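You operate a simulated robot arm through the tools that you are given. There is no shell and no other tool. Be economical: measure what you need, move in short steps, check, and stop when the job is done.

Carry out the task below with a simulated robot arm. There is one attempt and no reset: what you move stays moved.

## Task
Try the jib hook's yellow slide up and down, then run the hook up high and press stop.
Fine: release the red stop button and bring the hook down to the height of the control box first.

Only the result counts: the job must be done as asked and must still hold three seconds after the hand-in. Knocking over, shifting, dropping, spilling or breaking anything else fails it.

## Robot
A 7-joint arm with a fingered hand on a trunk, on a base that drives. Base frame: it is fixed to the floor where the robot stands at the start and does not move with it; the origin is under the middle of the robot, x ahead of it, y to its left, z up. Lengths are in mm, angles in degrees, forces in N, time in s.
With the tool pointing down near the work surface it reaches from about 100 to 560 mm from the robot's upright axis, wherever it stands. Its first joint turns from -166.0 to 166.0 degrees. Places, roughly: blue reset button of the jib [800, 3000, 1600]; in button of the jib [600, 0, 1200]; jib chain hoist [900, 800, 2700]; out button of the jib [500, 100, 1200]; red cap of the gantry stop button [-7300, -2800, 1200]; red main switch of the jib [900, 3200, 1600]; red stop button of the gantry [-7300, -2800, 1200]; red stop button of the jib [500, 0, 1400]; speed switch of the jib [500, 100, 1100]; yellow boom [1000, 1100, 3000]; yellow park lever [700, 3000, 1700]; yellow slide of the jib hook [900, 700, 1800]. Payload 3.4 kg.
The TCP is the grasp point between the finger pads, 25 mm short of the fingertips. In the tool frame z runs along the fingers and y along their closing line. The gripper opens to 88 mm. The gripper's body begins 29 mm behind the TCP. The gripper is a hand of 3 fingers: y runs from the thumb to the fingers, the wrist lies at [-13, -106, -174] in the tool frame, and closing takes about 1.5 s.
Orientation is that of the tool frame in the base frame, as [roll, pitch, yaw] about the fixed x, y, z axes, in that order (R = Rz(yaw) Ry(pitch) Rx(roll)). With the fingers straight down and the wrist toward the robot, the tool's x, y and z point along [0, 1, 0], [1, 0, 0] and [0, 0, -1] of the base frame.

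## Interface
- The arm moves only by the tool jog_arm. Its argument "deltas" is a list that holds one entry, the list of rows, each a list of 6 numbers: the shift along the base's x, y, z in mm, then the turn, a rotation vector about the base's x, y, z in degrees. In form: [[[dx, dy, dz, rx, ry, rz], ...]]. A call has 1 to 20 rows; each row shifts and turns the commanded pose from where the row before left it. "fingers" is the closure, from 0 (fully open) to 1 (shut), set as the call begins (left out, the last holds). Rows are played at 5 a second. More than 50 mm and 8.6 degrees between two rows, or a gripper value outside its range, and nothing of the call is played. Where a pose cannot be reached the arm comes as near as it can. A force on the tool above 40 N (or 10 N above the force at the start of the call, whichever is more), or a blocked arm, ends the call early, and 0.2 s more pass. Each finger travels about 72 mm/s and halts on what it meets, pressing with about 28 N; the grip force reading is that of the motor and also rises with nothing between the fingers. The clock runs only during rows and for 0.2 s after the last one: add rows that do not move to give the fingers time. The reply holds the time, the measured pose of the TCP, the force on the tool along the base axes, the opening and the grip force, in the units named above and with some noise, with the torque about the TCP (base axes, N m) and any sound that the robot's microphone picked up.
- Cameras (640 x 400 px; columns grow to the right, rows downward): "scene" is now at [6, 136.3, 1517.6]; the picture's right is [-0.41, -0.91, 0.00], its down [-0.52, 0.23, -0.82] and it looks along [0.75, -0.34, -0.57] (base axes); focal length 258 px, centre (320, 200). "wrist" rides on the gripper at [58, -85, -99] in the tool frame; the picture's right is [-0.67, 0.35, -0.66], its down [-0.69, -0.63, 0.37] and it looks along [-0.29, 0.69, 0.66] (tool axes); focal length 261 px, centre (320, 200). There is no depth. A picture from a camera that has moved, and an enlarged one, comes with that camera's place and axes in the base frame and with its lens. The place of the scene camera against the robot may be out by one fixed shift of up to 25 mm in any direction.
- grab_frame(camera): a new picture of that camera. It takes no simulated time.
- move_column(by): slides the trunk up (or, below 0, down) by that many mm; the arm and the scene camera ride with it, the base frame stays. It gives what a move gives, with no picture.
- steer(legs): drives the robot by 1 to 6 legs, each [ahead, left, turn to the left] in mm, mm and degrees, along the robot's own axes; the way and the turn of a leg run together, so that a leg with both is an arc; at most 1500 mm and 180 degrees a leg. The arm and the cameras ride along, it lands a little off, and it stops where it bumps. It gives what a move gives.
- grasp_type(shape): the hand has 3 fingers and takes this shape, open, in about a second: jaw (thumb against the fingers, like two jaws); tri (thumb and two fingers); tip (a fingertip pinch); poke (one finger out to press); point (the index stretched); flat (the hand flat); cup (the hand cupped); fist (a fist). The gripper value then closes the fingers along that shape, each until it touches; the sizes above hold for jaw. It gives what a move gives, with no picture.
- turn_head(pan, tilt): turns the head with the scene camera to pan (to the left, within 155 degrees either way) and tilt (down, from -29 to 69), counted from straight ahead of the robot. It gives what a move gives.
- enlarge(camera, box): a new picture of the part [left, top, right, bottom] of that camera's present view, enlarged. It takes no simulated time.
- close_job(): hands the job in; it is judged then, once.

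Work in short steps. Places have to be worked out from the pictures, the camera data and where the tool is seen: move nearer, look again, correct. Check each grasp and each placing, and mend what went wrong. You have 120 turns and 78 pictures in all, those below and enlarged ones among them. Open the gripper and draw the arm clear of the work before you hand the job in, unless the task says otherwise; then end with one line.

The tools are called after "Request:" as a command line: name --argument value ..., lists and objects as JSON in quotes. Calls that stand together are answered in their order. jog_arm: Moves the arm, as the interface text tells. Its arguments: {"type":"object","properties":{"deltas":{"type":"array","items":{"type":"array","items":{"type":"array","items":{"type":"number"}}}},"fingers":{"type":"number"}},"required":["deltas"]} The other tools are called the same way: move_column (by) slides the trunk up or down; grasp_type (shape) gives the hand a shape; steer (legs) drives the base; turn_head (pan, tilt) turns the head that bears the scene camera; grab_frame (camera) takes a picture; enlarge (camera, box) takes an enlarged picture of a part of a camera's view; close_job () hands the job in.

At the start:

```text
time_s: 0.0
tool_pos: [418.2, -204.1, 1000.2]
orientation: [-180.0, 0.0, 89.9]
wrist_force: [0.6, -0.6, 0.1]
torque: [0.0, 0.03, 0.02]
opening: 87.7
finger_force: 0.1
shape: jaw
trunk travel left (down, up): [-525.0, 65.0]
robot x, y, heading: [-3.6, -3.9, -0.0]
head pan, tilt: [-24.3, 34.5]
```

scene: 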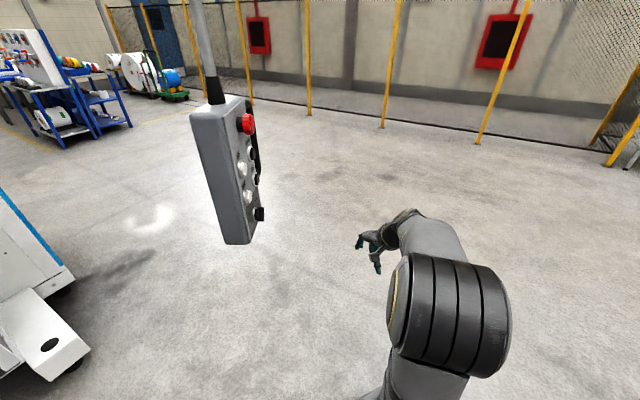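
wrist: 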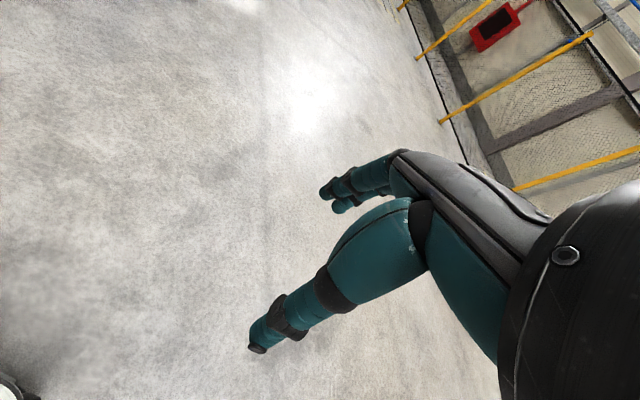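

The pendant hangs ahead with the red button at top. I'll zoom in on it and look at the overall surroundings first.

Request:
enlarge --camera "scene" --box '[180, 80, 290, 250]'

Request:
turn_head --pan 40 --tilt -20

Request:
grab_frame --camera "scene"

```text
2.35 times, centred on (235, 165) of scene
camera zoom: at [6.0, 136.3, 1517.6], right [-0.41, -0.91, 0.0], down [-0.52, 0.23, -0.82], along [0.75, -0.34, -0.57], focal length 607 px, centre (520, 282)
```

zoom: 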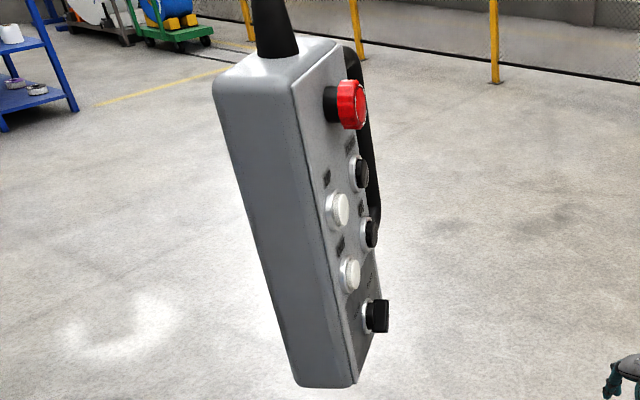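

```text
time_s: 1.4
tool_pos: [418.2, -204.7, 998.5]
orientation: [-179.9, 0.0, 90.0]
wrist_force: [-0.8, 0.6, -0.3]
torque: [0.04, 0.01, 0.0]
opening: 87.8
finger_force: 0.1
shape: jaw
trunk travel left (down, up): [-525.0, 65.0]
robot x, y, heading: [-3.2, 0.5, -0.0]
head pan, tilt: [40.0, -20.0]
```

```text
74 pictures are left
camera scene: at [-16.1, 221.5, 1602.2], right [0.64, -0.77, 0.0], down [0.26, 0.22, -0.94], along [0.72, 0.6, 0.34], focal length 258 px, centre (320, 200)
```

scene: 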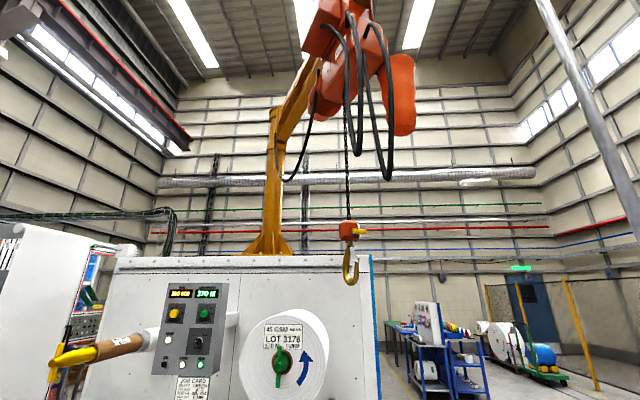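

The hook is up ahead-left. I'll zoom in on the hook, then look left toward the jib's main switch panel.

Request:
enlarge --camera "scene" --box '[310, 200, 390, 290]'

Request:
turn_head --pan 75 --tilt 0

Request:
grab_frame --camera "scene"

Request:
turn_head --pan 0 --tilt 10

Request:
grab_frame --camera "scene"

```text
4.44 times, centred on (350, 245) of scene
camera zoom: at [-16.1, 221.5, 1602.2], right [0.64, -0.77, 0.0], down [0.26, 0.22, -0.94], along [0.72, 0.6, 0.34], focal length 1146 px, centre (187, 0)
```

zoom: 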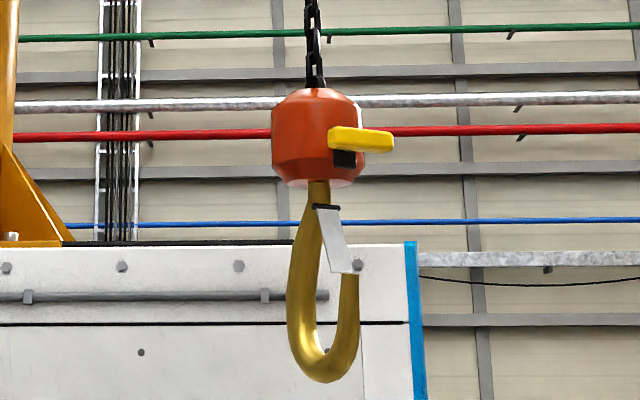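

```text
time_s: 2.4
tool_pos: [418.4, -204.7, 999.1]
orientation: [180.0, 0.0, 90.0]
wrist_force: [0.5, 0.1, -0.8]
torque: [-0.01, -0.01, 0.01]
opening: 87.6
finger_force: 0.1
shape: jaw
trunk travel left (down, up): [-525.0, 65.0]
robot x, y, heading: [-1.6, 2.4, 0.3]
head pan, tilt: [75.0, 0.0]
```

```text
72 pictures are left
camera scene: at [-51.1, 259.6, 1573.0], right [0.97, -0.26, 0.0], down [0.0, 0.0, -1.0], along [0.26, 0.97, 0.0], focal length 258 px, centre (320, 200)
```

scene: 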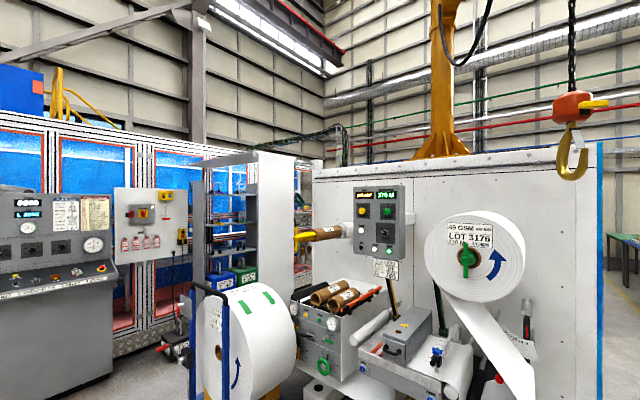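

```text
time_s: 3.8
tool_pos: [419.3, -203.9, 999.3]
orientation: [-180.0, 0.0, 90.1]
wrist_force: [0.0, -0.2, 0.0]
torque: [0.04, 0.01, -0.05]
opening: 87.5
finger_force: 0.0
shape: jaw
trunk travel left (down, up): [-525.0, 65.0]
robot x, y, heading: [0.3, 0.9, 0.2]
head pan, tilt: [0.0, 10.0]
```

```text
71 pictures are left
camera scene: at [18.5, 172.8, 1557.0], right [0.0, -1.0, 0.0], down [-0.17, 0.0, -0.98], along [0.98, 0.0, -0.17], focal length 258 px, centre (320, 200)
```

scene: 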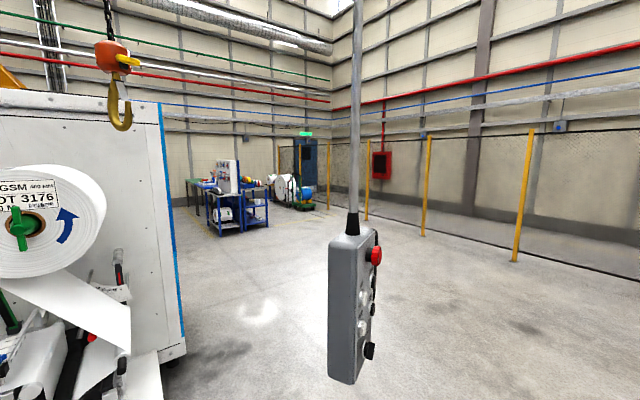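

The pendant's button face points to my right (about -y). I'll drive to the right on the open floor so I can see the face squarely.

Request:
steer --legs '[[0, -600, 0]]'

Request:
turn_head --pan 45 --tilt 20

Request:
grab_frame --camera "scene"

```text
time_s: 7.2
tool_pos: [419.0, -795.6, 1000.3]
orientation: [-180.0, 0.0, 89.9]
wrist_force: [0.0, -0.1, -0.7]
torque: [0.0, -0.01, -0.01]
opening: 87.9
finger_force: 0.1
shape: jaw
trunk travel left (down, up): [-525.0, 65.0]
robot x, y, heading: [1.3, -591.7, -0.1]
head pan, tilt: [0.0, 10.0]
```

```text
time_s: 8.3
tool_pos: [418.3, -795.6, 999.3]
orientation: [180.0, 0.0, 90.0]
wrist_force: [-0.2, -0.9, 0.4]
torque: [0.0, -0.01, 0.01]
opening: 87.6
finger_force: 0.1
shape: jaw
trunk travel left (down, up): [-525.0, 65.0]
robot x, y, heading: [-1.8, -589.2, -0.1]
head pan, tilt: [45.0, 20.0]
```

```text
70 pictures are left
camera scene: at [-8.5, -353.7, 1540.7], right [0.71, -0.71, 0.0], down [-0.24, -0.24, -0.94], along [0.66, 0.66, -0.34], focal length 258 px, centre (320, 200)
```

scene: 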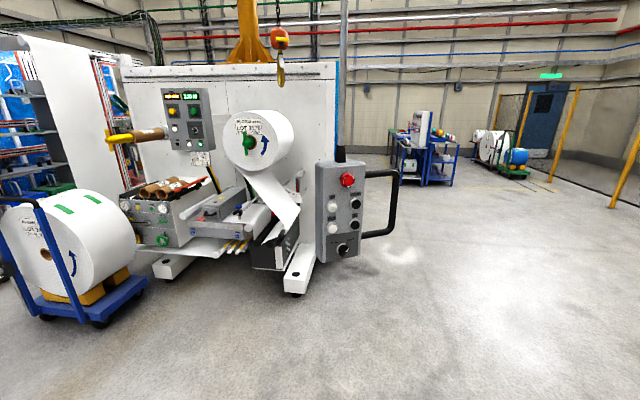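

Now the face is visible; enlarge to read labels.

Request:
enlarge --camera "scene" --box '[300, 140, 410, 270]'

```text
3.08 times, centred on (355, 205) of scene
camera zoom: at [-8.5, -353.7, 1540.7], right [0.71, -0.71, 0.0], down [-0.24, -0.24, -0.94], along [0.66, 0.66, -0.34], focal length 793 px, centre (212, 185)
```

zoom: 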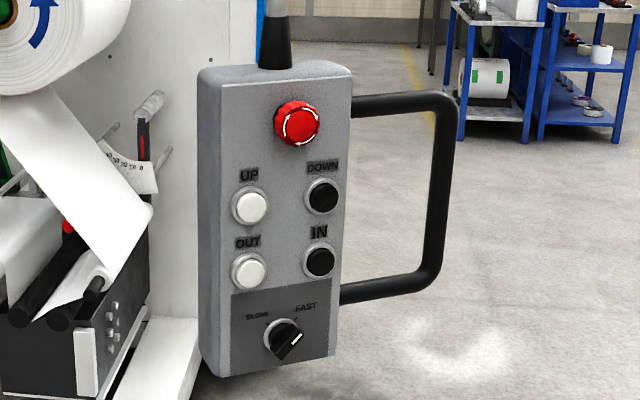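

I can read the panel: UP/OUT white on the left, DOWN/IN black on the right, red stop on top, speed knob below. Triangulation puts the stop cap at about (509, 60, 1356), with the face normal about (-0.45, -0.89). I'll turn to face it and drive nearer.

Request:
steer --legs '[[0, 0, 63.4], [210, -165, 0]]'

Request:
turn_head --pan -15 --tilt 15

Request:
grab_frame --camera "scene"

```text
time_s: 12.9
tool_pos: [621.4, -216.4, 998.9]
orientation: [180.0, 0.0, 151.7]
wrist_force: [-0.6, 0.0, 0.0]
torque: [0.0, 0.03, -0.02]
opening: 87.6
finger_force: 0.1
shape: jaw
trunk travel left (down, up): [-525.0, 65.0]
robot x, y, heading: [245.3, -487.9, 61.8]
head pan, tilt: [45.0, 20.0]
```

```text
time_s: 14.2
tool_pos: [619.7, -216.6, 1000.3]
orientation: [-180.0, -0.1, 151.7]
wrist_force: [1.0, 0.4, 0.3]
torque: [-0.03, 0.0, -0.02]
opening: 87.6
finger_force: 0.1
shape: jaw
trunk travel left (down, up): [-525.0, 65.0]
robot x, y, heading: [244.7, -488.9, 61.6]
head pan, tilt: [-15.0, 15.0]
```

```text
68 pictures are left
camera scene: at [125.6, -384.1, 1548.8], right [0.73, -0.68, 0.0], down [-0.18, -0.19, -0.97], along [0.66, 0.7, -0.26], focal length 258 px, centre (320, 200)
```

scene: 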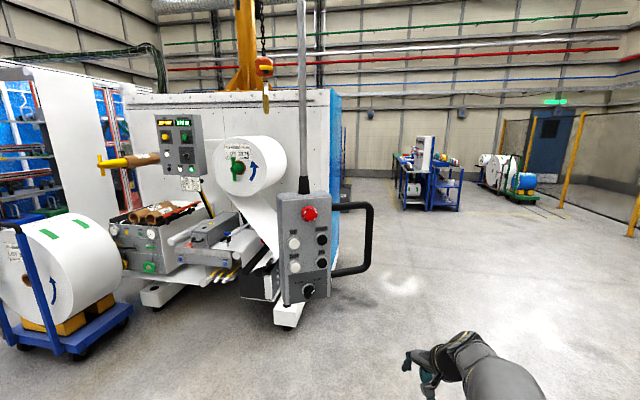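

The hand and panel are both in view. I'll enlarge each to calibrate.

Request:
enlarge --camera "scene" --box '[260, 180, 388, 310]'

Request:
enlarge --camera "scene" --box '[380, 320, 508, 400]'

```text
3.08 times, centred on (324, 245) of scene
camera zoom: at [125.6, -384.1, 1548.8], right [0.73, -0.68, 0.0], down [-0.18, -0.19, -0.97], along [0.66, 0.7, -0.26], focal length 793 px, centre (308, 62)
```

zoom: 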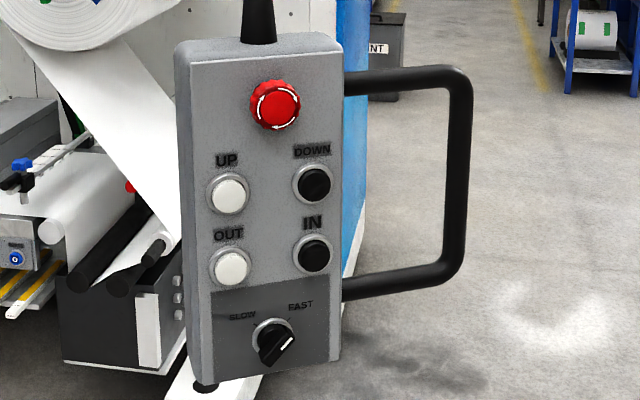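

```text
5.00 times, centred on (444, 360) of scene
camera zoom: at [125.6, -384.1, 1548.8], right [0.73, -0.68, 0.0], down [-0.18, -0.19, -0.97], along [0.66, 0.7, -0.26], focal length 1289 px, centre (-300, -600)
```

zoom: 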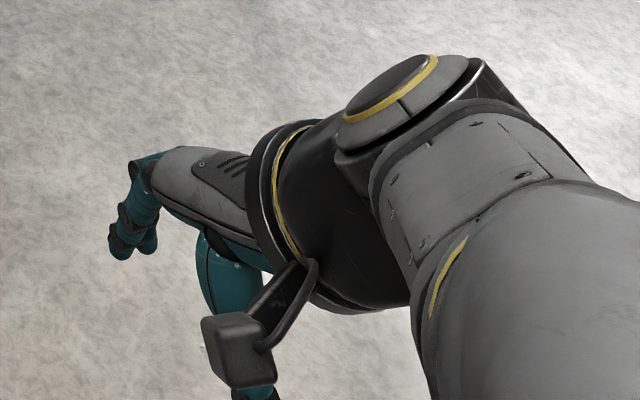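

Face normal is close to my heading (61.6°). I'll raise the hand and turn it to point horizontally at the stop cap, stopping about 120 mm short.

Request:
jog_arm --deltas '[[[-8.4, 8.5, 17.8, 7.2, -3.9, 0], [-8.4, 8.5, 17.8, 7.2, -3.9, 0], [-8.4, 8.5, 17.8, 7.2, -3.9, 0], [-8.4, 8.5, 17.8, 7.2, -3.9, 0], [-8.4, 8.5, 17.8, 7.2, -3.9, 0], [-8.4, 8.5, 17.8, 7.2, -3.9, 0], [-8.4, 8.5, 17.8, 7.2, -3.9, 0], [-8.4, 8.5, 17.8, 7.2, -3.9, 0], [-8.4, 8.5, 17.8, 7.2, -3.9, 0], [-8.4, 8.5, 17.8, 7.2, -3.9, 0], [-8.4, 8.5, 17.8, 7.2, -3.9, 0], [-8.4, 8.5, 17.8, 0, 0, 0], [-8.4, 8.5, 17.8, 0, 0, 0], [-8.4, 8.5, 17.8, 0, 0, 0], [-8.4, 8.5, 17.8, 0, 0, 0], [-8.4, 8.5, 17.8, 0, 0, 0], [-8.4, 8.5, 17.8, 0, 0, 0], [-8.4, 8.5, 17.8, 0, 0, 0], [-8.4, 8.5, 17.8, 0, 0, 0], [-8.4, 8.5, 17.8, 0, 0, 0]]]' --fingers 0

Request:
grab_frame --camera "scene"

Request:
grab_frame --camera "wrist"

```text
time_s: 18.4
tool_pos: [517.1, -96.8, 1358.5]
orientation: [90.0, 0.4, 151.9]
wrist_force: [-0.8, -0.8, -0.4]
torque: [0.0, 0.0, -0.01]
opening: 87.5
finger_force: 0.1
shape: jaw
out of reach, approached as far as the arm can: row 9, 14, 15, 16, 17, 18, 19, 20
trunk travel left (down, up): [-525.0, 65.0]
robot x, y, heading: [246.7, -489.7, 61.8]
head pan, tilt: [-15.0, 15.0]
```

```text
65 pictures are left
camera scene: at [125.6, -384.2, 1548.8], right [0.73, -0.68, 0.0], down [-0.18, -0.19, -0.97], along [0.66, 0.7, -0.26], focal length 258 px, centre (320, 200)
```

scene: 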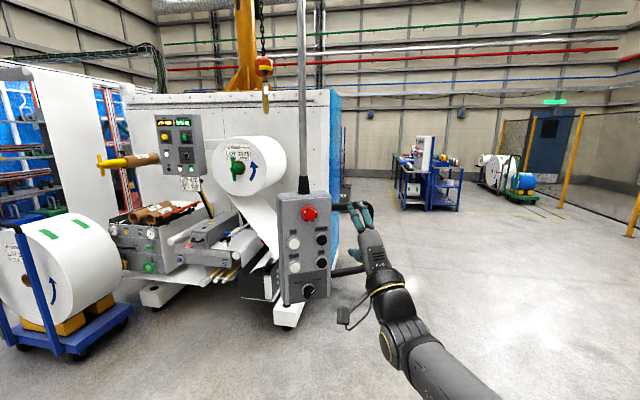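

```text
64 pictures are left
camera wrist: at [419.2, -157.4, 1272.2], right [0.28, -0.89, 0.35], down [0.78, 0.0, -0.62], along [0.56, 0.45, 0.7], focal length 261 px, centre (320, 200)
```

wrist: 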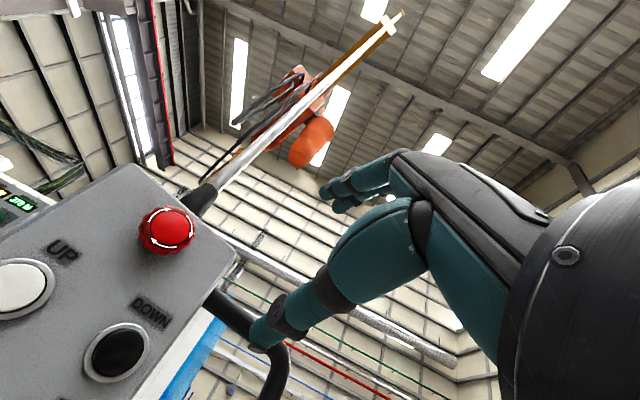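

The arm couldn't reach that far left, so the base should shift left about 80 mm. First I'll read the arrows on the stop cap and the panel from the wrist camera.

Request:
enlarge --camera "wrist" --box '[110, 180, 230, 260]'

Request:
steer --legs '[[0, 85, 0]]'

Request:
grab_frame --camera "wrist"

Request:
grab_frame --camera "scene"

```text
5.00 times, centred on (170, 220) of wrist
camera zoom: at [419.2, -157.4, 1272.2], right [0.28, -0.89, 0.35], down [0.78, 0.0, -0.62], along [0.56, 0.45, 0.7], focal length 1303 px, centre (1070, 100)
```

zoom: 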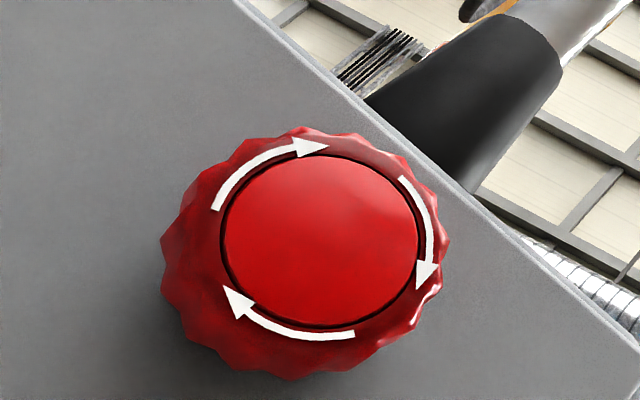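

```text
time_s: 19.5
tool_pos: [442.7, -56.8, 1357.7]
orientation: [90.0, 0.5, 152.0]
wrist_force: [-0.9, 0.5, 0.1]
torque: [-0.03, 0.01, -0.01]
opening: 87.5
finger_force: 0.1
shape: jaw
trunk travel left (down, up): [-525.0, 65.0]
robot x, y, heading: [168.6, -448.4, 61.7]
head pan, tilt: [-15.0, 15.0]
```

```text
62 pictures are left
camera wrist: at [343.8, -116.9, 1271.8], right [0.28, -0.89, 0.35], down [0.78, 0.0, -0.62], along [0.56, 0.45, 0.7], focal length 261 px, centre (320, 200)
```

wrist: 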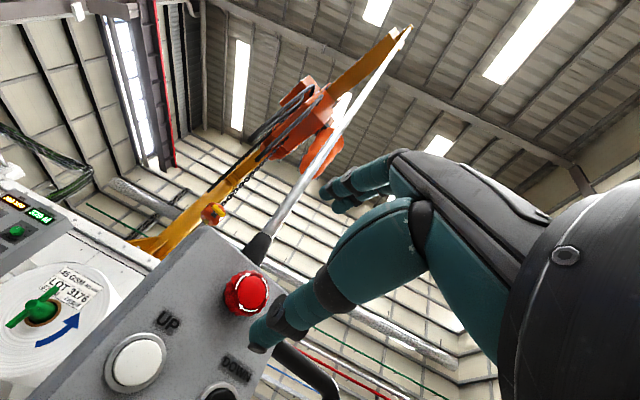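

```text
61 pictures are left
camera scene: at [50.1, -343.6, 1548.7], right [0.73, -0.68, 0.0], down [-0.18, -0.19, -0.97], along [0.66, 0.7, -0.26], focal length 258 px, centre (320, 200)
```

scene: 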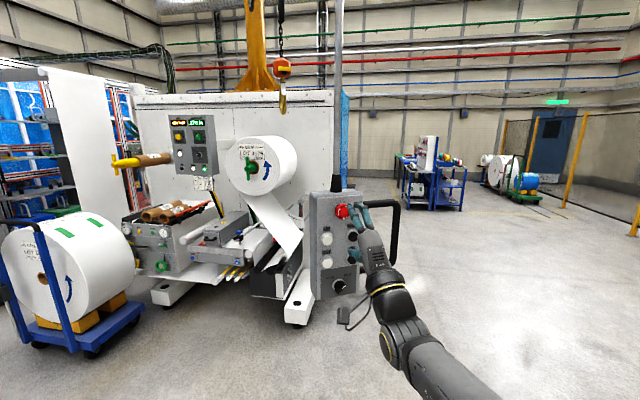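

Arrows point clockwise. Triangulating from the two wrist views puts the cap front at about (524, 47, 1364), which is 130 mm ahead of the TCP and 23 mm to its right. I'll move partway and check.

Request:
jog_arm --deltas '[[[12.1, 10.5, 1.5, 0, 0, 0], [12.1, 10.5, 1.5, 0, 0, 0], [12.1, 10.5, 1.5, 0, 0, 0], [12.1, 10.5, 1.5, 0, 0, 0]]]'

Request:
grab_frame --camera "wrist"

```text
time_s: 20.5
tool_pos: [490.9, -15.3, 1362.8]
orientation: [90.0, 0.5, 151.9]
wrist_force: [0.1, 0.3, 0.1]
torque: [0.0, -0.02, 0.01]
opening: 87.7
finger_force: 0.0
shape: jaw
trunk travel left (down, up): [-525.0, 65.0]
robot x, y, heading: [168.3, -450.8, 61.5]
head pan, tilt: [-15.0, 15.0]
```

```text
60 pictures are left
camera wrist: at [393.5, -74.6, 1277.5], right [0.28, -0.89, 0.35], down [0.78, 0.0, -0.62], along [0.56, 0.45, 0.7], focal length 261 px, centre (320, 200)
```

wrist: 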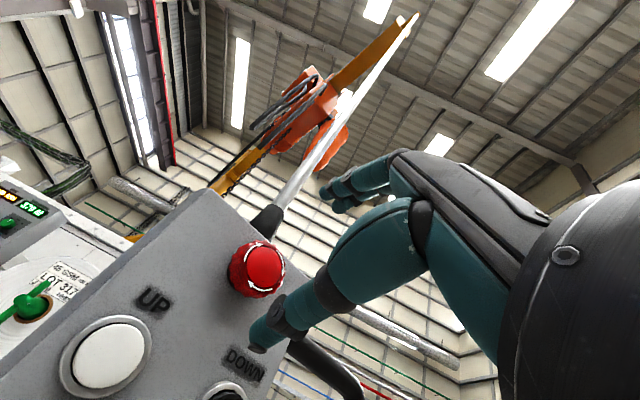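

Prediction matches the picture, so I'll advance 68 mm along the tool axis to straddle the cap.

Request:
jog_arm --deltas '[[[6.4, 12, 0.2, 0, 0, 0], [6.4, 12, 0.2, 0, 0, 0], [6.4, 12, 0.2, 0, 0, 0], [6.4, 12, 0.2, 0, 0, 0], [6.4, 12, 0.2, 0, 0, 0]]]'

Request:
grab_frame --camera "wrist"

Request:
enlarge --camera "scene" --box '[290, 170, 418, 300]'

```text
time_s: 21.7
tool_pos: [523.3, 43.1, 1366.4]
orientation: [90.0, 0.4, 152.0]
wrist_force: [-1.2, -3.0, 0.5]
torque: [-0.14, 0.07, -0.04]
opening: 87.6
finger_force: 0.1
shape: jaw
out of reach, approached as far as the arm can: row 3
trunk travel left (down, up): [-525.0, 65.0]
robot x, y, heading: [170.7, -447.8, 61.8]
head pan, tilt: [-15.0, 15.0]
```

```text
59 pictures are left
camera wrist: at [425.5, -16.2, 1280.3], right [0.28, -0.89, 0.35], down [0.78, 0.0, -0.62], along [0.56, 0.45, 0.7], focal length 261 px, centre (320, 200)
```

wrist: 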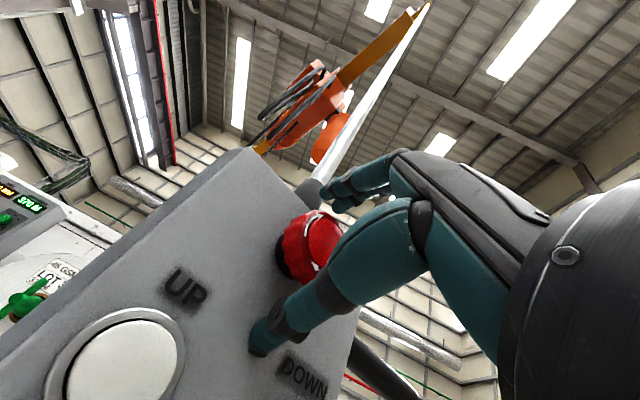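

```text
3.08 times, centred on (354, 235) of scene
camera zoom: at [50.2, -345.4, 1548.9], right [0.73, -0.68, 0.0], down [-0.18, -0.19, -0.97], along [0.66, 0.7, -0.26], focal length 793 px, centre (215, 92)
```

zoom: 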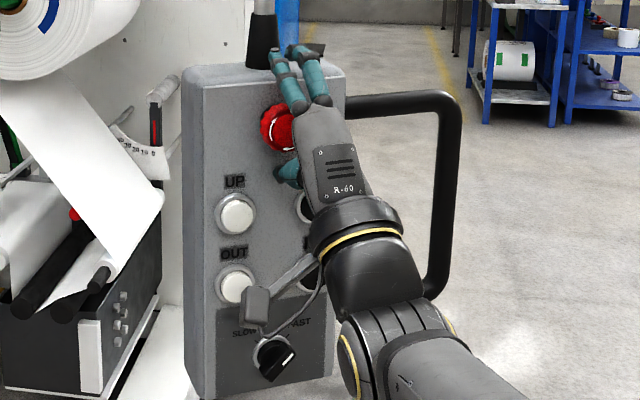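

The fingers straddle the cap. Now I close on it and wait.

Request:
jog_arm --deltas '[[[0, 0, 0, 0, 0, 0], [0, 0, 0, 0, 0, 0], [0, 0, 0, 0, 0, 0], [0, 0, 0, 0, 0, 0], [0, 0, 0, 0, 0, 0], [0, 0, 0, 0, 0, 0], [0, 0, 0, 0, 0, 0], [0, 0, 0, 0, 0, 0]]]' --fingers 1

Request:
enlarge --camera "wrist" --box '[220, 150, 420, 370]'

```text
time_s: 23.5
tool_pos: [523.7, 41.1, 1366.2]
orientation: [89.9, 0.4, 151.8]
wrist_force: [-9.3, -22.0, -19.2]
torque: [-0.57, 0.34, 0.0]
opening: 25.3
finger_force: 27.9
shape: jaw
trunk travel left (down, up): [-525.0, 65.0]
robot x, y, heading: [169.0, -447.3, 61.8]
head pan, tilt: [-15.0, 15.0]
```

```text
1.82 times, centred on (320, 260) of wrist
camera zoom: at [425.5, -18.2, 1280.5], right [0.28, -0.89, 0.35], down [0.78, 0.0, -0.62], along [0.56, 0.45, 0.7], focal length 474 px, centre (320, 91)
```

zoom: 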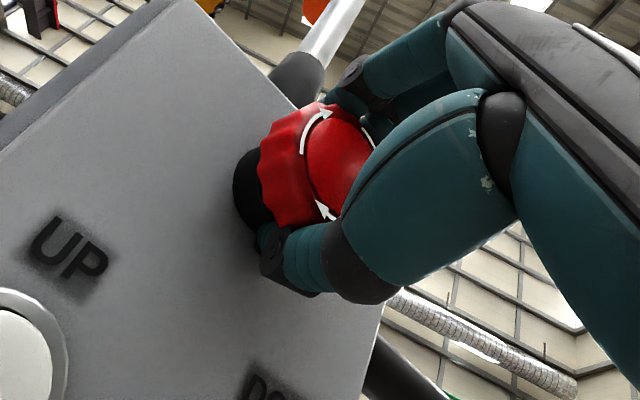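

The thumb has hooked the neck and the fingers hold the top of the cap. I'll ease off slightly and twist clockwise about the approach axis.

Request:
jog_arm --deltas '[[[-0.9, -1.8, -1, 0, 0, 0], [0, 0, -1, 2.8, 5.3, 0], [0, 0, 0, 2.8, 5.3, 0], [0, 0, 0, 2.8, 5.3, 0], [0, 0, 0, 2.8, 5.3, 0], [0, 0, 0, 2.8, 5.3, 0], [0, 0, 0, 2.8, 5.3, 0]]]'

Request:
enlarge --camera "wrist" --box '[220, 150, 420, 370]'

```text
time_s: 25.1
tool_pos: [672.7, -42.7, 1317.3]
orientation: [89.3, -34.6, 153.8]
wrist_force: [0.6, -0.6, -0.6]
torque: [-0.01, 0.01, -0.02]
opening: 16.2
finger_force: 28.5
shape: jaw
out of reach, approached as far as the arm can: row 2, 3, 4, 5, 6, 7
trunk travel left (down, up): [-525.0, 65.0]
robot x, y, heading: [169.9, -447.9, 61.9]
head pan, tilt: [-15.0, 15.0]
```

```text
1.82 times, centred on (320, 260) of wrist
camera zoom: at [542.0, -87.2, 1280.1], right [0.38, -0.92, -0.1], down [0.35, 0.24, -0.9], along [0.86, 0.3, 0.42], focal length 474 px, centre (320, 91)
```

zoom: 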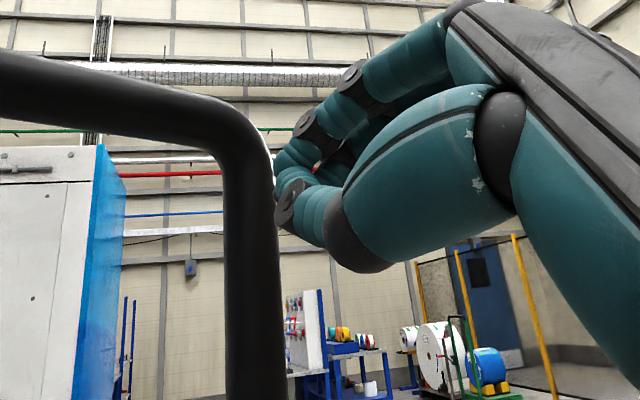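

The arm slid off to the right because of a reach limit to the left. I'll check the state of the pendant.

Request:
grab_frame --camera "scene"

Request:
enlarge --camera "scene" --box '[290, 170, 418, 300]'

```text
55 pictures are left
camera scene: at [51.2, -344.1, 1548.8], right [0.73, -0.68, 0.0], down [-0.18, -0.19, -0.97], along [0.66, 0.7, -0.26], focal length 258 px, centre (320, 200)
```

scene: 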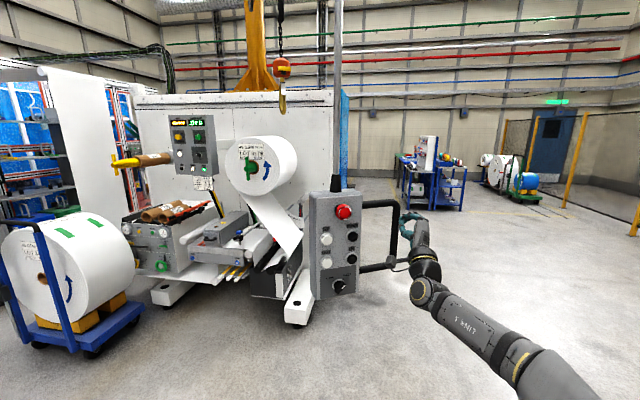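

```text
3.08 times, centred on (354, 235) of scene
camera zoom: at [51.2, -344.1, 1548.8], right [0.73, -0.68, 0.0], down [-0.18, -0.19, -0.97], along [0.66, 0.7, -0.26], focal length 793 px, centre (215, 92)
```

zoom: 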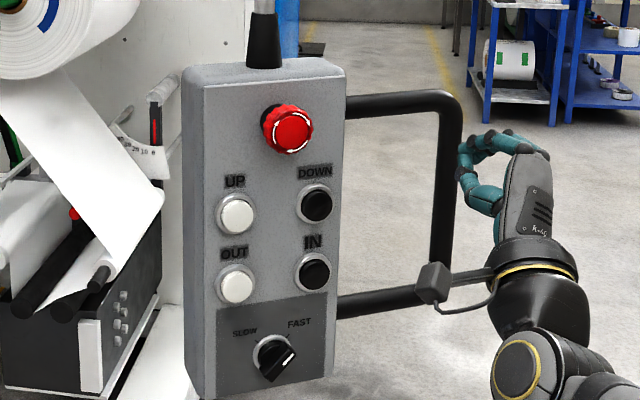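

The neck now shows on the left of the cap, so it appears popped out. I'll back off straight, unroll the hand and take the poke shape to test DOWN.

Request:
jog_arm --deltas '[[[-12, -22, 0, 0, 0, 0], [-12, -22, 0, 0, 0, 0], [-12, -22, 0, 0, 0, 0], [-12, -22, 0, 0, 0, 0], [-6, -10, -5, -2.8, -5.3, 0], [-6, -5, -5, -2.8, -5.3, 0], [-6, 0, -5, -2.8, -5.3, 0], [-6, 0, -5, -2.8, -5.3, 0], [-6, 0, -5, -2.8, -5.3, 0], [-6, 0, -5, -2.7, -5, 0]]]' --fingers 0

Request:
grasp_type --shape "poke"

Request:
grab_frame --camera "wrist"

Request:
grab_frame --camera "scene"

```text
time_s: 27.3
tool_pos: [599.2, -158.2, 1288.8]
orientation: [90.1, 0.3, 151.9]
wrist_force: [-0.4, 0.4, 0.5]
torque: [0.01, -0.03, -0.01]
opening: 87.8
finger_force: 0.0
shape: jaw
out of reach, approached as far as the arm can: row 1, 2
trunk travel left (down, up): [-525.0, 65.0]
robot x, y, heading: [173.3, -450.2, 61.8]
head pan, tilt: [-15.0, 15.0]
```

```text
time_s: 28.2
tool_pos: [599.7, -157.2, 1289.5]
orientation: [90.1, 0.1, 151.9]
wrist_force: [-0.2, -0.3, -0.7]
torque: [0.0, 0.01, -0.03]
opening: 0.0
finger_force: 0.1
shape: poke
trunk travel left (down, up): [-525.0, 65.0]
robot x, y, heading: [166.8, -448.7, 61.8]
head pan, tilt: [-15.0, 15.0]
```

```text
53 pictures are left
camera wrist: at [500.6, -217.6, 1203.8], right [0.28, -0.89, 0.35], down [0.78, 0.0, -0.63], along [0.56, 0.45, 0.69], focal length 261 px, centre (320, 200)
```

wrist: 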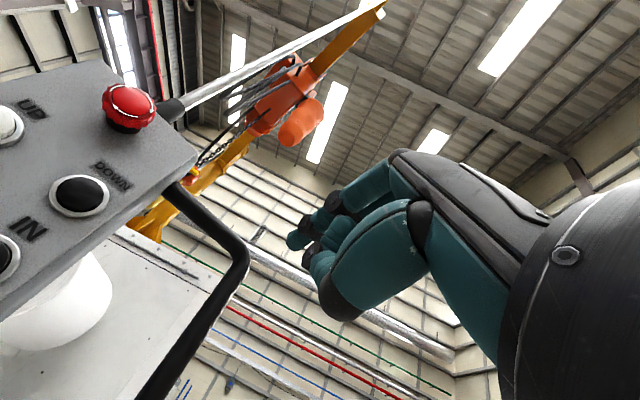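

```text
52 pictures are left
camera scene: at [51.1, -344.2, 1548.8], right [0.73, -0.68, 0.0], down [-0.18, -0.19, -0.97], along [0.66, 0.7, -0.26], focal length 258 px, centre (320, 200)
```

scene: 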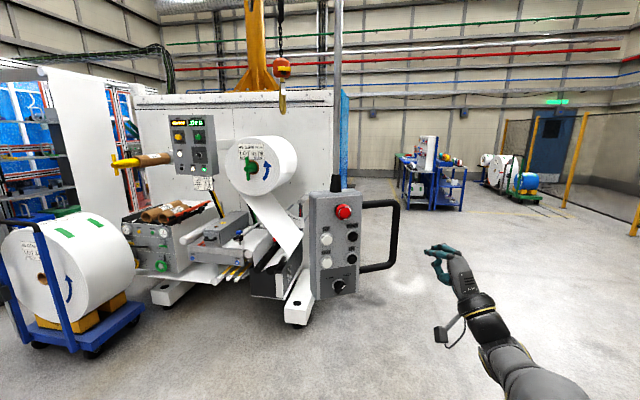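

The cap is clearly popped out with its neck showing. Now I need to see which finger pokes and where its tip is.

Request:
enlarge --camera "wrist" --box '[260, 140, 440, 330]'

Request:
enlarge --camera "scene" --box '[410, 230, 510, 310]'

```text
2.11 times, centred on (350, 235) of wrist
camera zoom: at [500.6, -217.6, 1203.8], right [0.28, -0.89, 0.35], down [0.78, 0.0, -0.63], along [0.56, 0.45, 0.69], focal length 549 px, centre (257, 126)
```

zoom: 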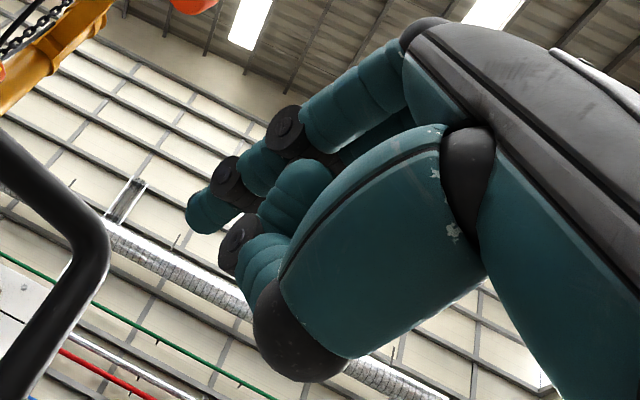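

```text
5.00 times, centred on (460, 270) of scene
camera zoom: at [51.1, -344.2, 1548.8], right [0.73, -0.68, 0.0], down [-0.18, -0.19, -0.97], along [0.66, 0.7, -0.26], focal length 1289 px, centre (-380, -150)
```

zoom: 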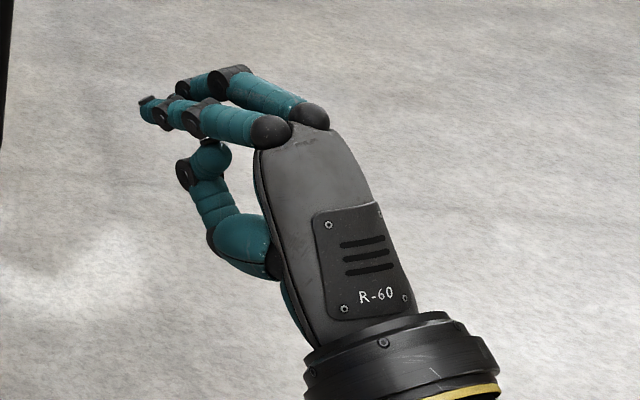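

The index tip sits about (6.5, 2.5, 24.5) in the tool frame, and DOWN's face is at about (559, 42, 1285). The arm runs out of room to the left, so I'll shift the base left 90 mm and ahead 30 mm before reaching.

Request:
steer --legs '[[30, 90, 0]]'

```text
time_s: 29.3
tool_pos: [531.9, -86.5, 1289.5]
orientation: [90.1, 0.1, 152.0]
wrist_force: [-0.2, -0.3, 0.4]
torque: [-0.02, 0.01, 0.03]
opening: 0.0
finger_force: 0.2
shape: poke
trunk travel left (down, up): [-525.0, 65.0]
robot x, y, heading: [104.3, -377.7, 61.9]
head pan, tilt: [-15.0, 15.0]
```

I'll align with DOWN, stopping about 25 mm short, and verify.

Request:
jog_arm --deltas '[[[1.84, 16, -1.4, 0, 0, 0], [1.84, 16, -1.4, 0, 0, 0], [1.84, 16, -1.4, 0, 0, 0], [1.84, 16, -1.4, 0, 0, 0], [1.84, 16, -1.4, 0, 0, 0]]]'

Request:
enlarge --camera "wrist" --box '[180, 140, 420, 340]'

Request:
grab_frame --camera "scene"

```text
time_s: 30.5
tool_pos: [541.4, -7.2, 1280.6]
orientation: [90.0, 0.1, 151.9]
wrist_force: [0.6, -0.8, 0.6]
torque: [0.0, -0.05, 0.01]
opening: 0.0
finger_force: 0.1
shape: poke
trunk travel left (down, up): [-525.0, 65.0]
robot x, y, heading: [103.4, -378.1, 61.8]
head pan, tilt: [-15.0, 15.0]
```

```text
2.00 times, centred on (300, 240) of wrist
camera zoom: at [442.0, -67.0, 1196.4], right [0.28, -0.89, 0.35], down [0.78, 0.0, -0.63], along [0.56, 0.45, 0.69], focal length 521 px, centre (360, 120)
```

zoom: 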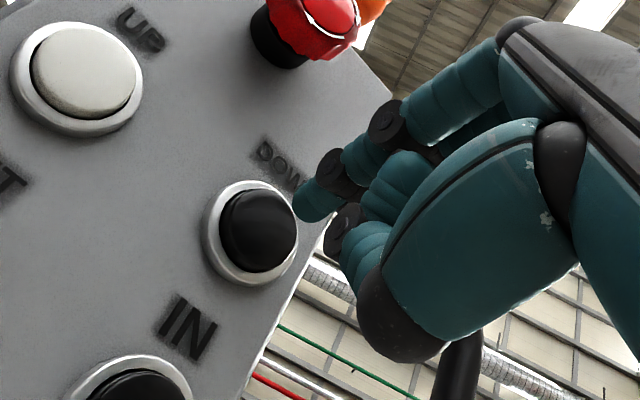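

```text
48 pictures are left
camera scene: at [-15.7, -273.6, 1548.8], right [0.73, -0.68, 0.0], down [-0.18, -0.19, -0.97], along [0.66, 0.7, -0.26], focal length 258 px, centre (320, 200)
```

scene: 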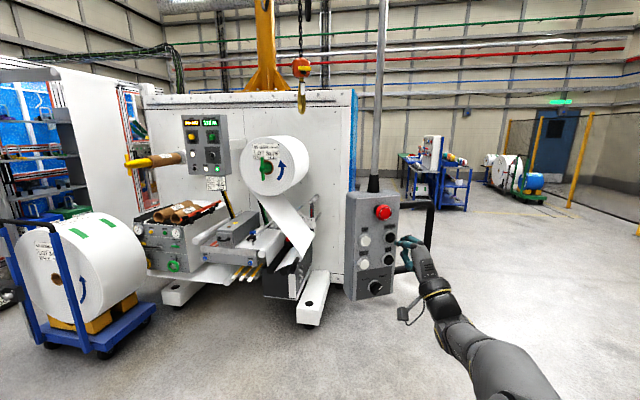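

Aligned within about 1 mm. I'll press DOWN gently, hold briefly, then check the force and the hook.

Request:
jog_arm --deltas '[[[6.1, 11.5, -0.5, 0, 0, 0], [5.6, 10.6, 0, 0, 0, 0], [0.94, 1.77, 0, 0, 0, 0], [0.94, 1.77, 0, 0, 0, 0], [0.94, 1.77, 0, 0, 0, 0], [0.94, 1.77, 0, 0, 0, 0], [0, 0, 0, 0, 0, 0]]]'

Request:
grab_frame --camera "scene"

```text
time_s: 32.1
tool_pos: [556.2, 18.8, 1281.2]
orientation: [90.0, 0.1, 152.0]
wrist_force: [-7.6, -15.5, -5.3]
torque: [-0.1, 0.03, 0.04]
opening: 0.0
finger_force: 0.1
shape: poke
trunk travel left (down, up): [-525.0, 65.0]
robot x, y, heading: [103.1, -378.6, 61.8]
head pan, tilt: [-15.0, 15.0]
heard: click
```

```text
47 pictures are left
camera scene: at [-17.0, -277.1, 1548.9], right [0.73, -0.68, 0.0], down [-0.18, -0.19, -0.97], along [0.66, 0.7, -0.26], focal length 258 px, centre (320, 200)
```

scene: 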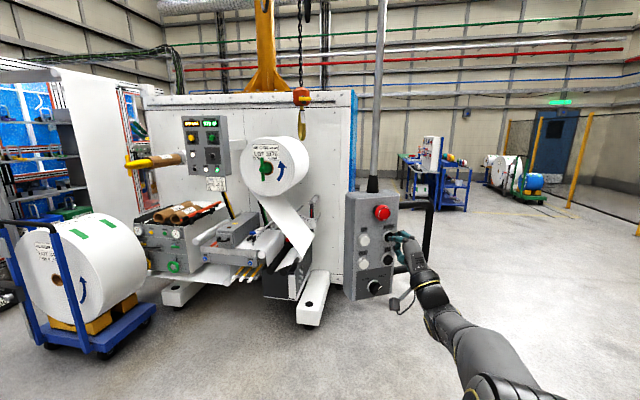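

DOWN works (click, and the hook descended about 125 mm) and the hook's column is clear of the machine, at about (877, 810). I'll keep holding for about 2 s.

Request:
jog_arm --deltas '[[[0, 0, 0, 0, 0, 0], [0, 0, 0, 0, 0, 0], [0, 0, 0, 0, 0, 0], [0, 0, 0, 0, 0, 0], [0, 0, 0, 0, 0, 0], [0, 0, 0, 0, 0, 0], [0, 0, 0, 0, 0, 0], [0, 0, 0, 0, 0, 0]]]'

Request:
grab_frame --camera "scene"

```text
time_s: 33.9
tool_pos: [556.2, 18.6, 1281.5]
orientation: [89.9, 0.1, 151.8]
wrist_force: [-6.6, -16.6, -5.9]
torque: [-0.12, 0.04, -0.04]
opening: 0.0
finger_force: 0.0
shape: poke
trunk travel left (down, up): [-525.0, 65.0]
robot x, y, heading: [107.8, -379.1, 61.8]
head pan, tilt: [-15.0, 15.0]
```

```text
46 pictures are left
camera scene: at [-16.7, -277.2, 1548.9], right [0.73, -0.68, 0.0], down [-0.18, -0.19, -0.97], along [0.66, 0.7, -0.26], focal length 258 px, centre (320, 200)
```

scene: 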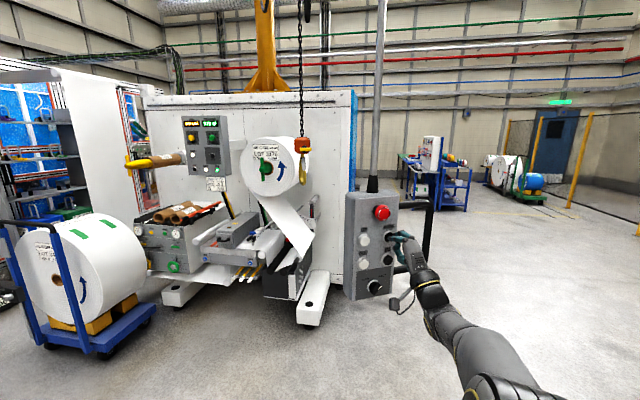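

Descending at about 135 mm/s, with the block now at about z 1484. I'll hold 1.2 s more, then retract.

Request:
jog_arm --deltas '[[[0, 0, 0, 0, 0, 0], [0, 0, 0, 0, 0, 0], [0, 0, 0, 0, 0, 0], [0, 0, 0, 0, 0, 0], [0, 0, 0, 0, 0, 0], [0, 0, 0, 0, 0, 0], [-7, -13.2, 0, 0, 0, 0], [-9.4, -17.7, 0, 0, 0, 0], [-9.4, -17.7, 0, 0, 0, 0]]]'

Request:
grab_frame --camera "scene"

```text
time_s: 35.9
tool_pos: [530.0, -27.4, 1281.2]
orientation: [90.0, 0.0, 152.0]
wrist_force: [-0.8, 0.2, -0.2]
torque: [-0.02, 0.02, 0.0]
opening: 0.0
finger_force: 0.2
shape: poke
trunk travel left (down, up): [-525.0, 65.0]
robot x, y, heading: [98.6, -379.6, 61.8]
head pan, tilt: [-15.0, 15.0]
```

```text
45 pictures are left
camera scene: at [-15.9, -273.9, 1548.8], right [0.73, -0.68, 0.0], down [-0.18, -0.19, -0.97], along [0.66, 0.7, -0.26], focal length 258 px, centre (320, 200)
```

scene: 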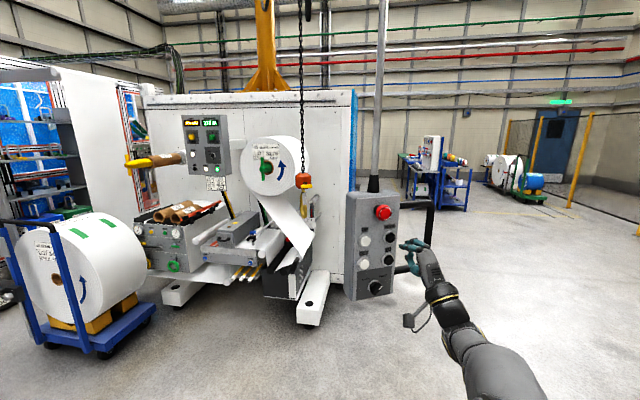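

The block sits at z≈1292, level with the control box. Zooming in on the slide.

Request:
enlarge --camera "scene" --box '[275, 155, 335, 225]'

```text
5.71 times, centred on (305, 190) of scene
camera zoom: at [-15.9, -273.9, 1548.8], right [0.73, -0.68, 0.0], down [-0.18, -0.19, -0.97], along [0.66, 0.7, -0.26], focal length 1473 px, centre (406, 257)
```

zoom: 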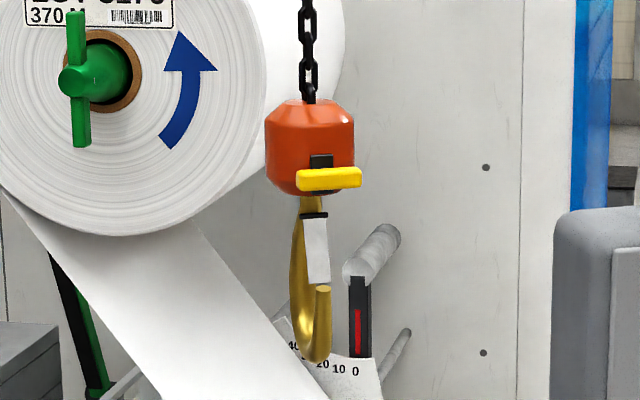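

The slide is a horizontal yellow bar on the block, at about (858, 730, 1273). I'll back off, go around the pendant's left side with the arm swung away, and face the hook from the west.

Request:
steer --legs '[[-200, 0, 0], [0, 0, 58.2], [997, -565, 0], [0, 0, -85]]'

Request:
turn_head --pan -15 --tilt 10

Request:
grasp_type --shape "jaw"

Request:
grab_frame --camera "scene"

```text
time_s: 49.2
tool_pos: [553.0, 707.8, 1281.5]
orientation: [90.0, 0.1, 125.2]
wrist_force: [0.7, -1.0, 0.1]
torque: [0.0, 0.0, -0.01]
opening: 0.0
finger_force: 0.1
shape: poke
trunk travel left (down, up): [-525.0, 65.0]
robot x, y, heading: [11.4, 583.2, 35.2]
head pan, tilt: [-15.0, 15.0]
```

```text
time_s: 49.8
tool_pos: [552.8, 707.3, 1282.2]
orientation: [90.1, 0.1, 125.2]
wrist_force: [-0.1, 0.1, 0.3]
torque: [-0.03, 0.01, -0.03]
opening: 0.0
finger_force: 0.1
shape: poke
trunk travel left (down, up): [-525.0, 65.0]
robot x, y, heading: [13.6, 583.8, 34.8]
head pan, tilt: [-15.0, 10.0]
```

```text
time_s: 50.7
tool_pos: [552.7, 708.3, 1281.8]
orientation: [90.0, 0.1, 125.2]
wrist_force: [0.1, 0.3, -0.1]
torque: [-0.03, -0.01, -0.02]
opening: 87.9
finger_force: 0.2
shape: jaw
trunk travel left (down, up): [-525.0, 65.0]
robot x, y, heading: [10.9, 584.0, 35.2]
head pan, tilt: [-15.0, 10.0]
```

```text
43 pictures are left
camera scene: at [-55.6, 726.5, 1556.9], right [0.34, -0.94, 0.0], down [-0.16, -0.06, -0.98], along [0.93, 0.34, -0.17], focal length 258 px, centre (320, 200)
```

scene: 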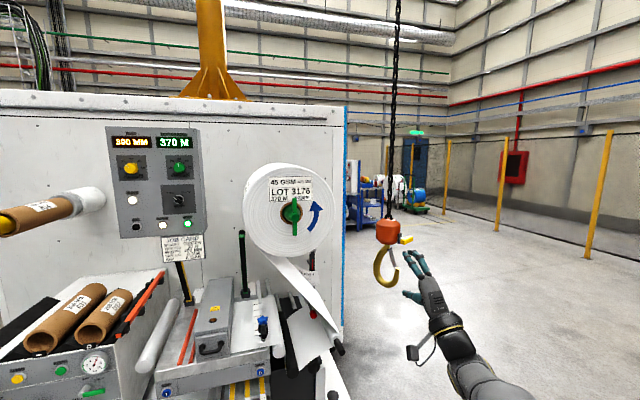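

Arrived well clear of everything. Zoom on the hook from here for triangulation.

Request:
enlarge --camera "scene" --box '[355, 200, 455, 310]'

Request:
grab_frame --camera "wrist"

```text
3.64 times, centred on (405, 255) of scene
camera zoom: at [-55.6, 726.5, 1556.9], right [0.34, -0.94, 0.0], down [-0.16, -0.06, -0.98], along [0.93, 0.34, -0.17], focal length 938 px, centre (11, 0)
```

zoom: 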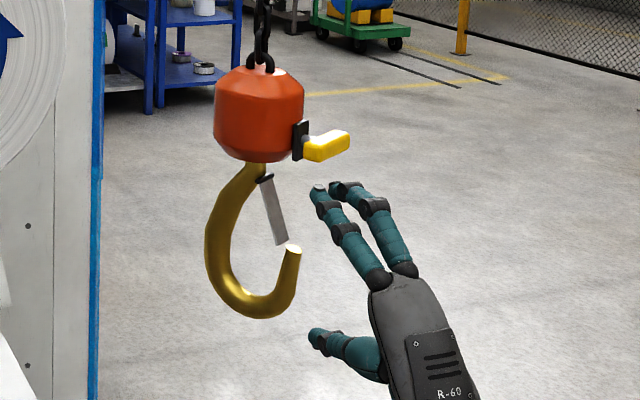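

```text
41 pictures are left
camera wrist: at [437.6, 698.0, 1196.8], right [-0.15, -0.92, 0.35], down [0.69, -0.35, -0.63], along [0.7, 0.15, 0.69], focal length 261 px, centre (320, 200)
```

wrist: 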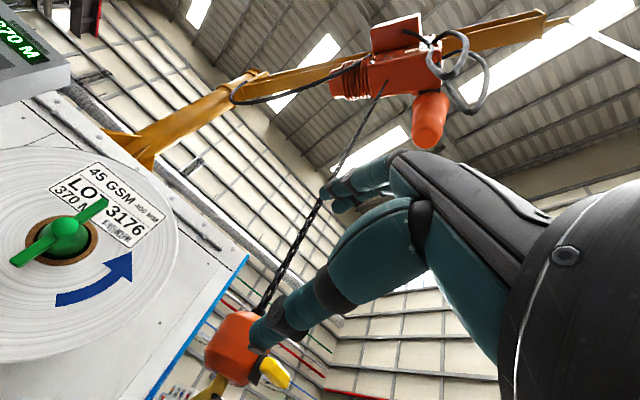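

The bar centre triangulates to about (851, 722, 1276), facing roughly heading -119°. I'll draw the hand back and yaw it 20° left so it meets the bar more squarely.

Request:
jog_arm --deltas '[[[-14, -2.6, -0.6, 0, 0, 2.5], [-14, -2.6, -0.6, 0, 0, 2.5], [-14, -2.6, -0.6, 0, 0, 2.5], [-14, -2.6, -0.6, 0, 0, 2.5], [-14, -2.6, -0.6, 0, 0, 2.5], [-14, -2.6, -0.6, 0, 0, 2.5], [-14, -2.6, -0.6, 0, 0, 2.5], [-14, -2.6, -0.6, 0, 0, 2.5]]]' --fingers 0

```text
time_s: 52.5
tool_pos: [442.3, 687.3, 1278.8]
orientation: [90.1, 0.1, 145.4]
wrist_force: [0.9, -0.8, -0.9]
torque: [-0.01, 0.0, 0.0]
opening: 87.8
finger_force: 0.1
shape: jaw
trunk travel left (down, up): [-525.0, 65.0]
robot x, y, heading: [11.5, 585.0, 35.2]
head pan, tilt: [-15.0, 10.0]
```

Arm tucked as planned; now I'll drive toward the bar to about 100 mm short.

Request:
steer --legs '[[260, -242, 0]]'

Request:
grab_frame --camera "wrist"

Request:
grab_frame --camera "scene"

```text
time_s: 54.8
tool_pos: [794.5, 639.3, 1278.5]
orientation: [90.1, 0.1, 145.2]
wrist_force: [0.9, 0.5, 1.5]
torque: [-0.01, -0.02, 0.01]
opening: 87.9
finger_force: 0.1
shape: jaw
trunk travel left (down, up): [-525.0, 65.0]
robot x, y, heading: [364.6, 536.0, 34.9]
head pan, tilt: [-15.0, 10.0]
```

```text
40 pictures are left
camera wrist: at [689.7, 591.3, 1192.9], right [0.18, -0.92, 0.35], down [0.77, -0.09, -0.63], along [0.61, 0.38, 0.69], focal length 261 px, centre (320, 200)
```

wrist: 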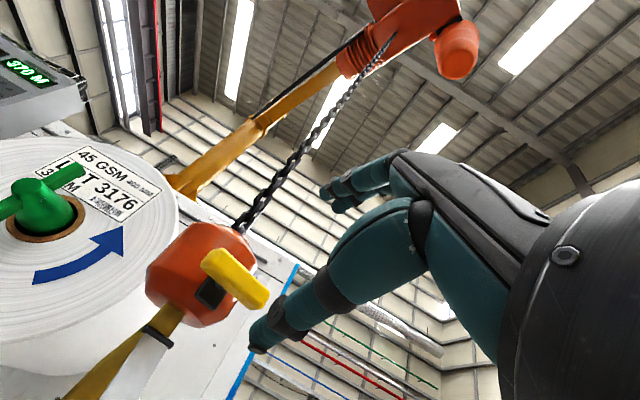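

```text
39 pictures are left
camera scene: at [296.9, 678.0, 1557.0], right [0.34, -0.94, 0.0], down [-0.16, -0.06, -0.98], along [0.92, 0.34, -0.17], focal length 258 px, centre (320, 200)
```

scene: 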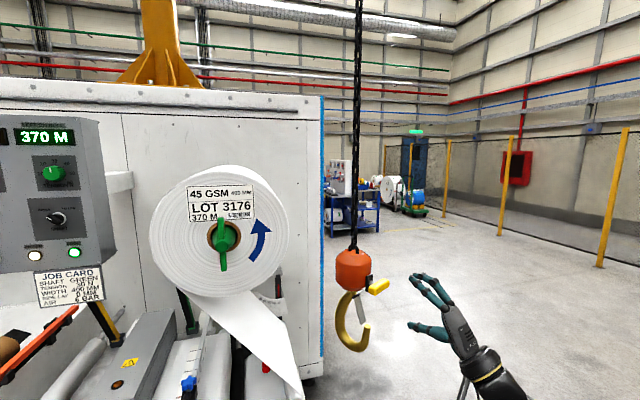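

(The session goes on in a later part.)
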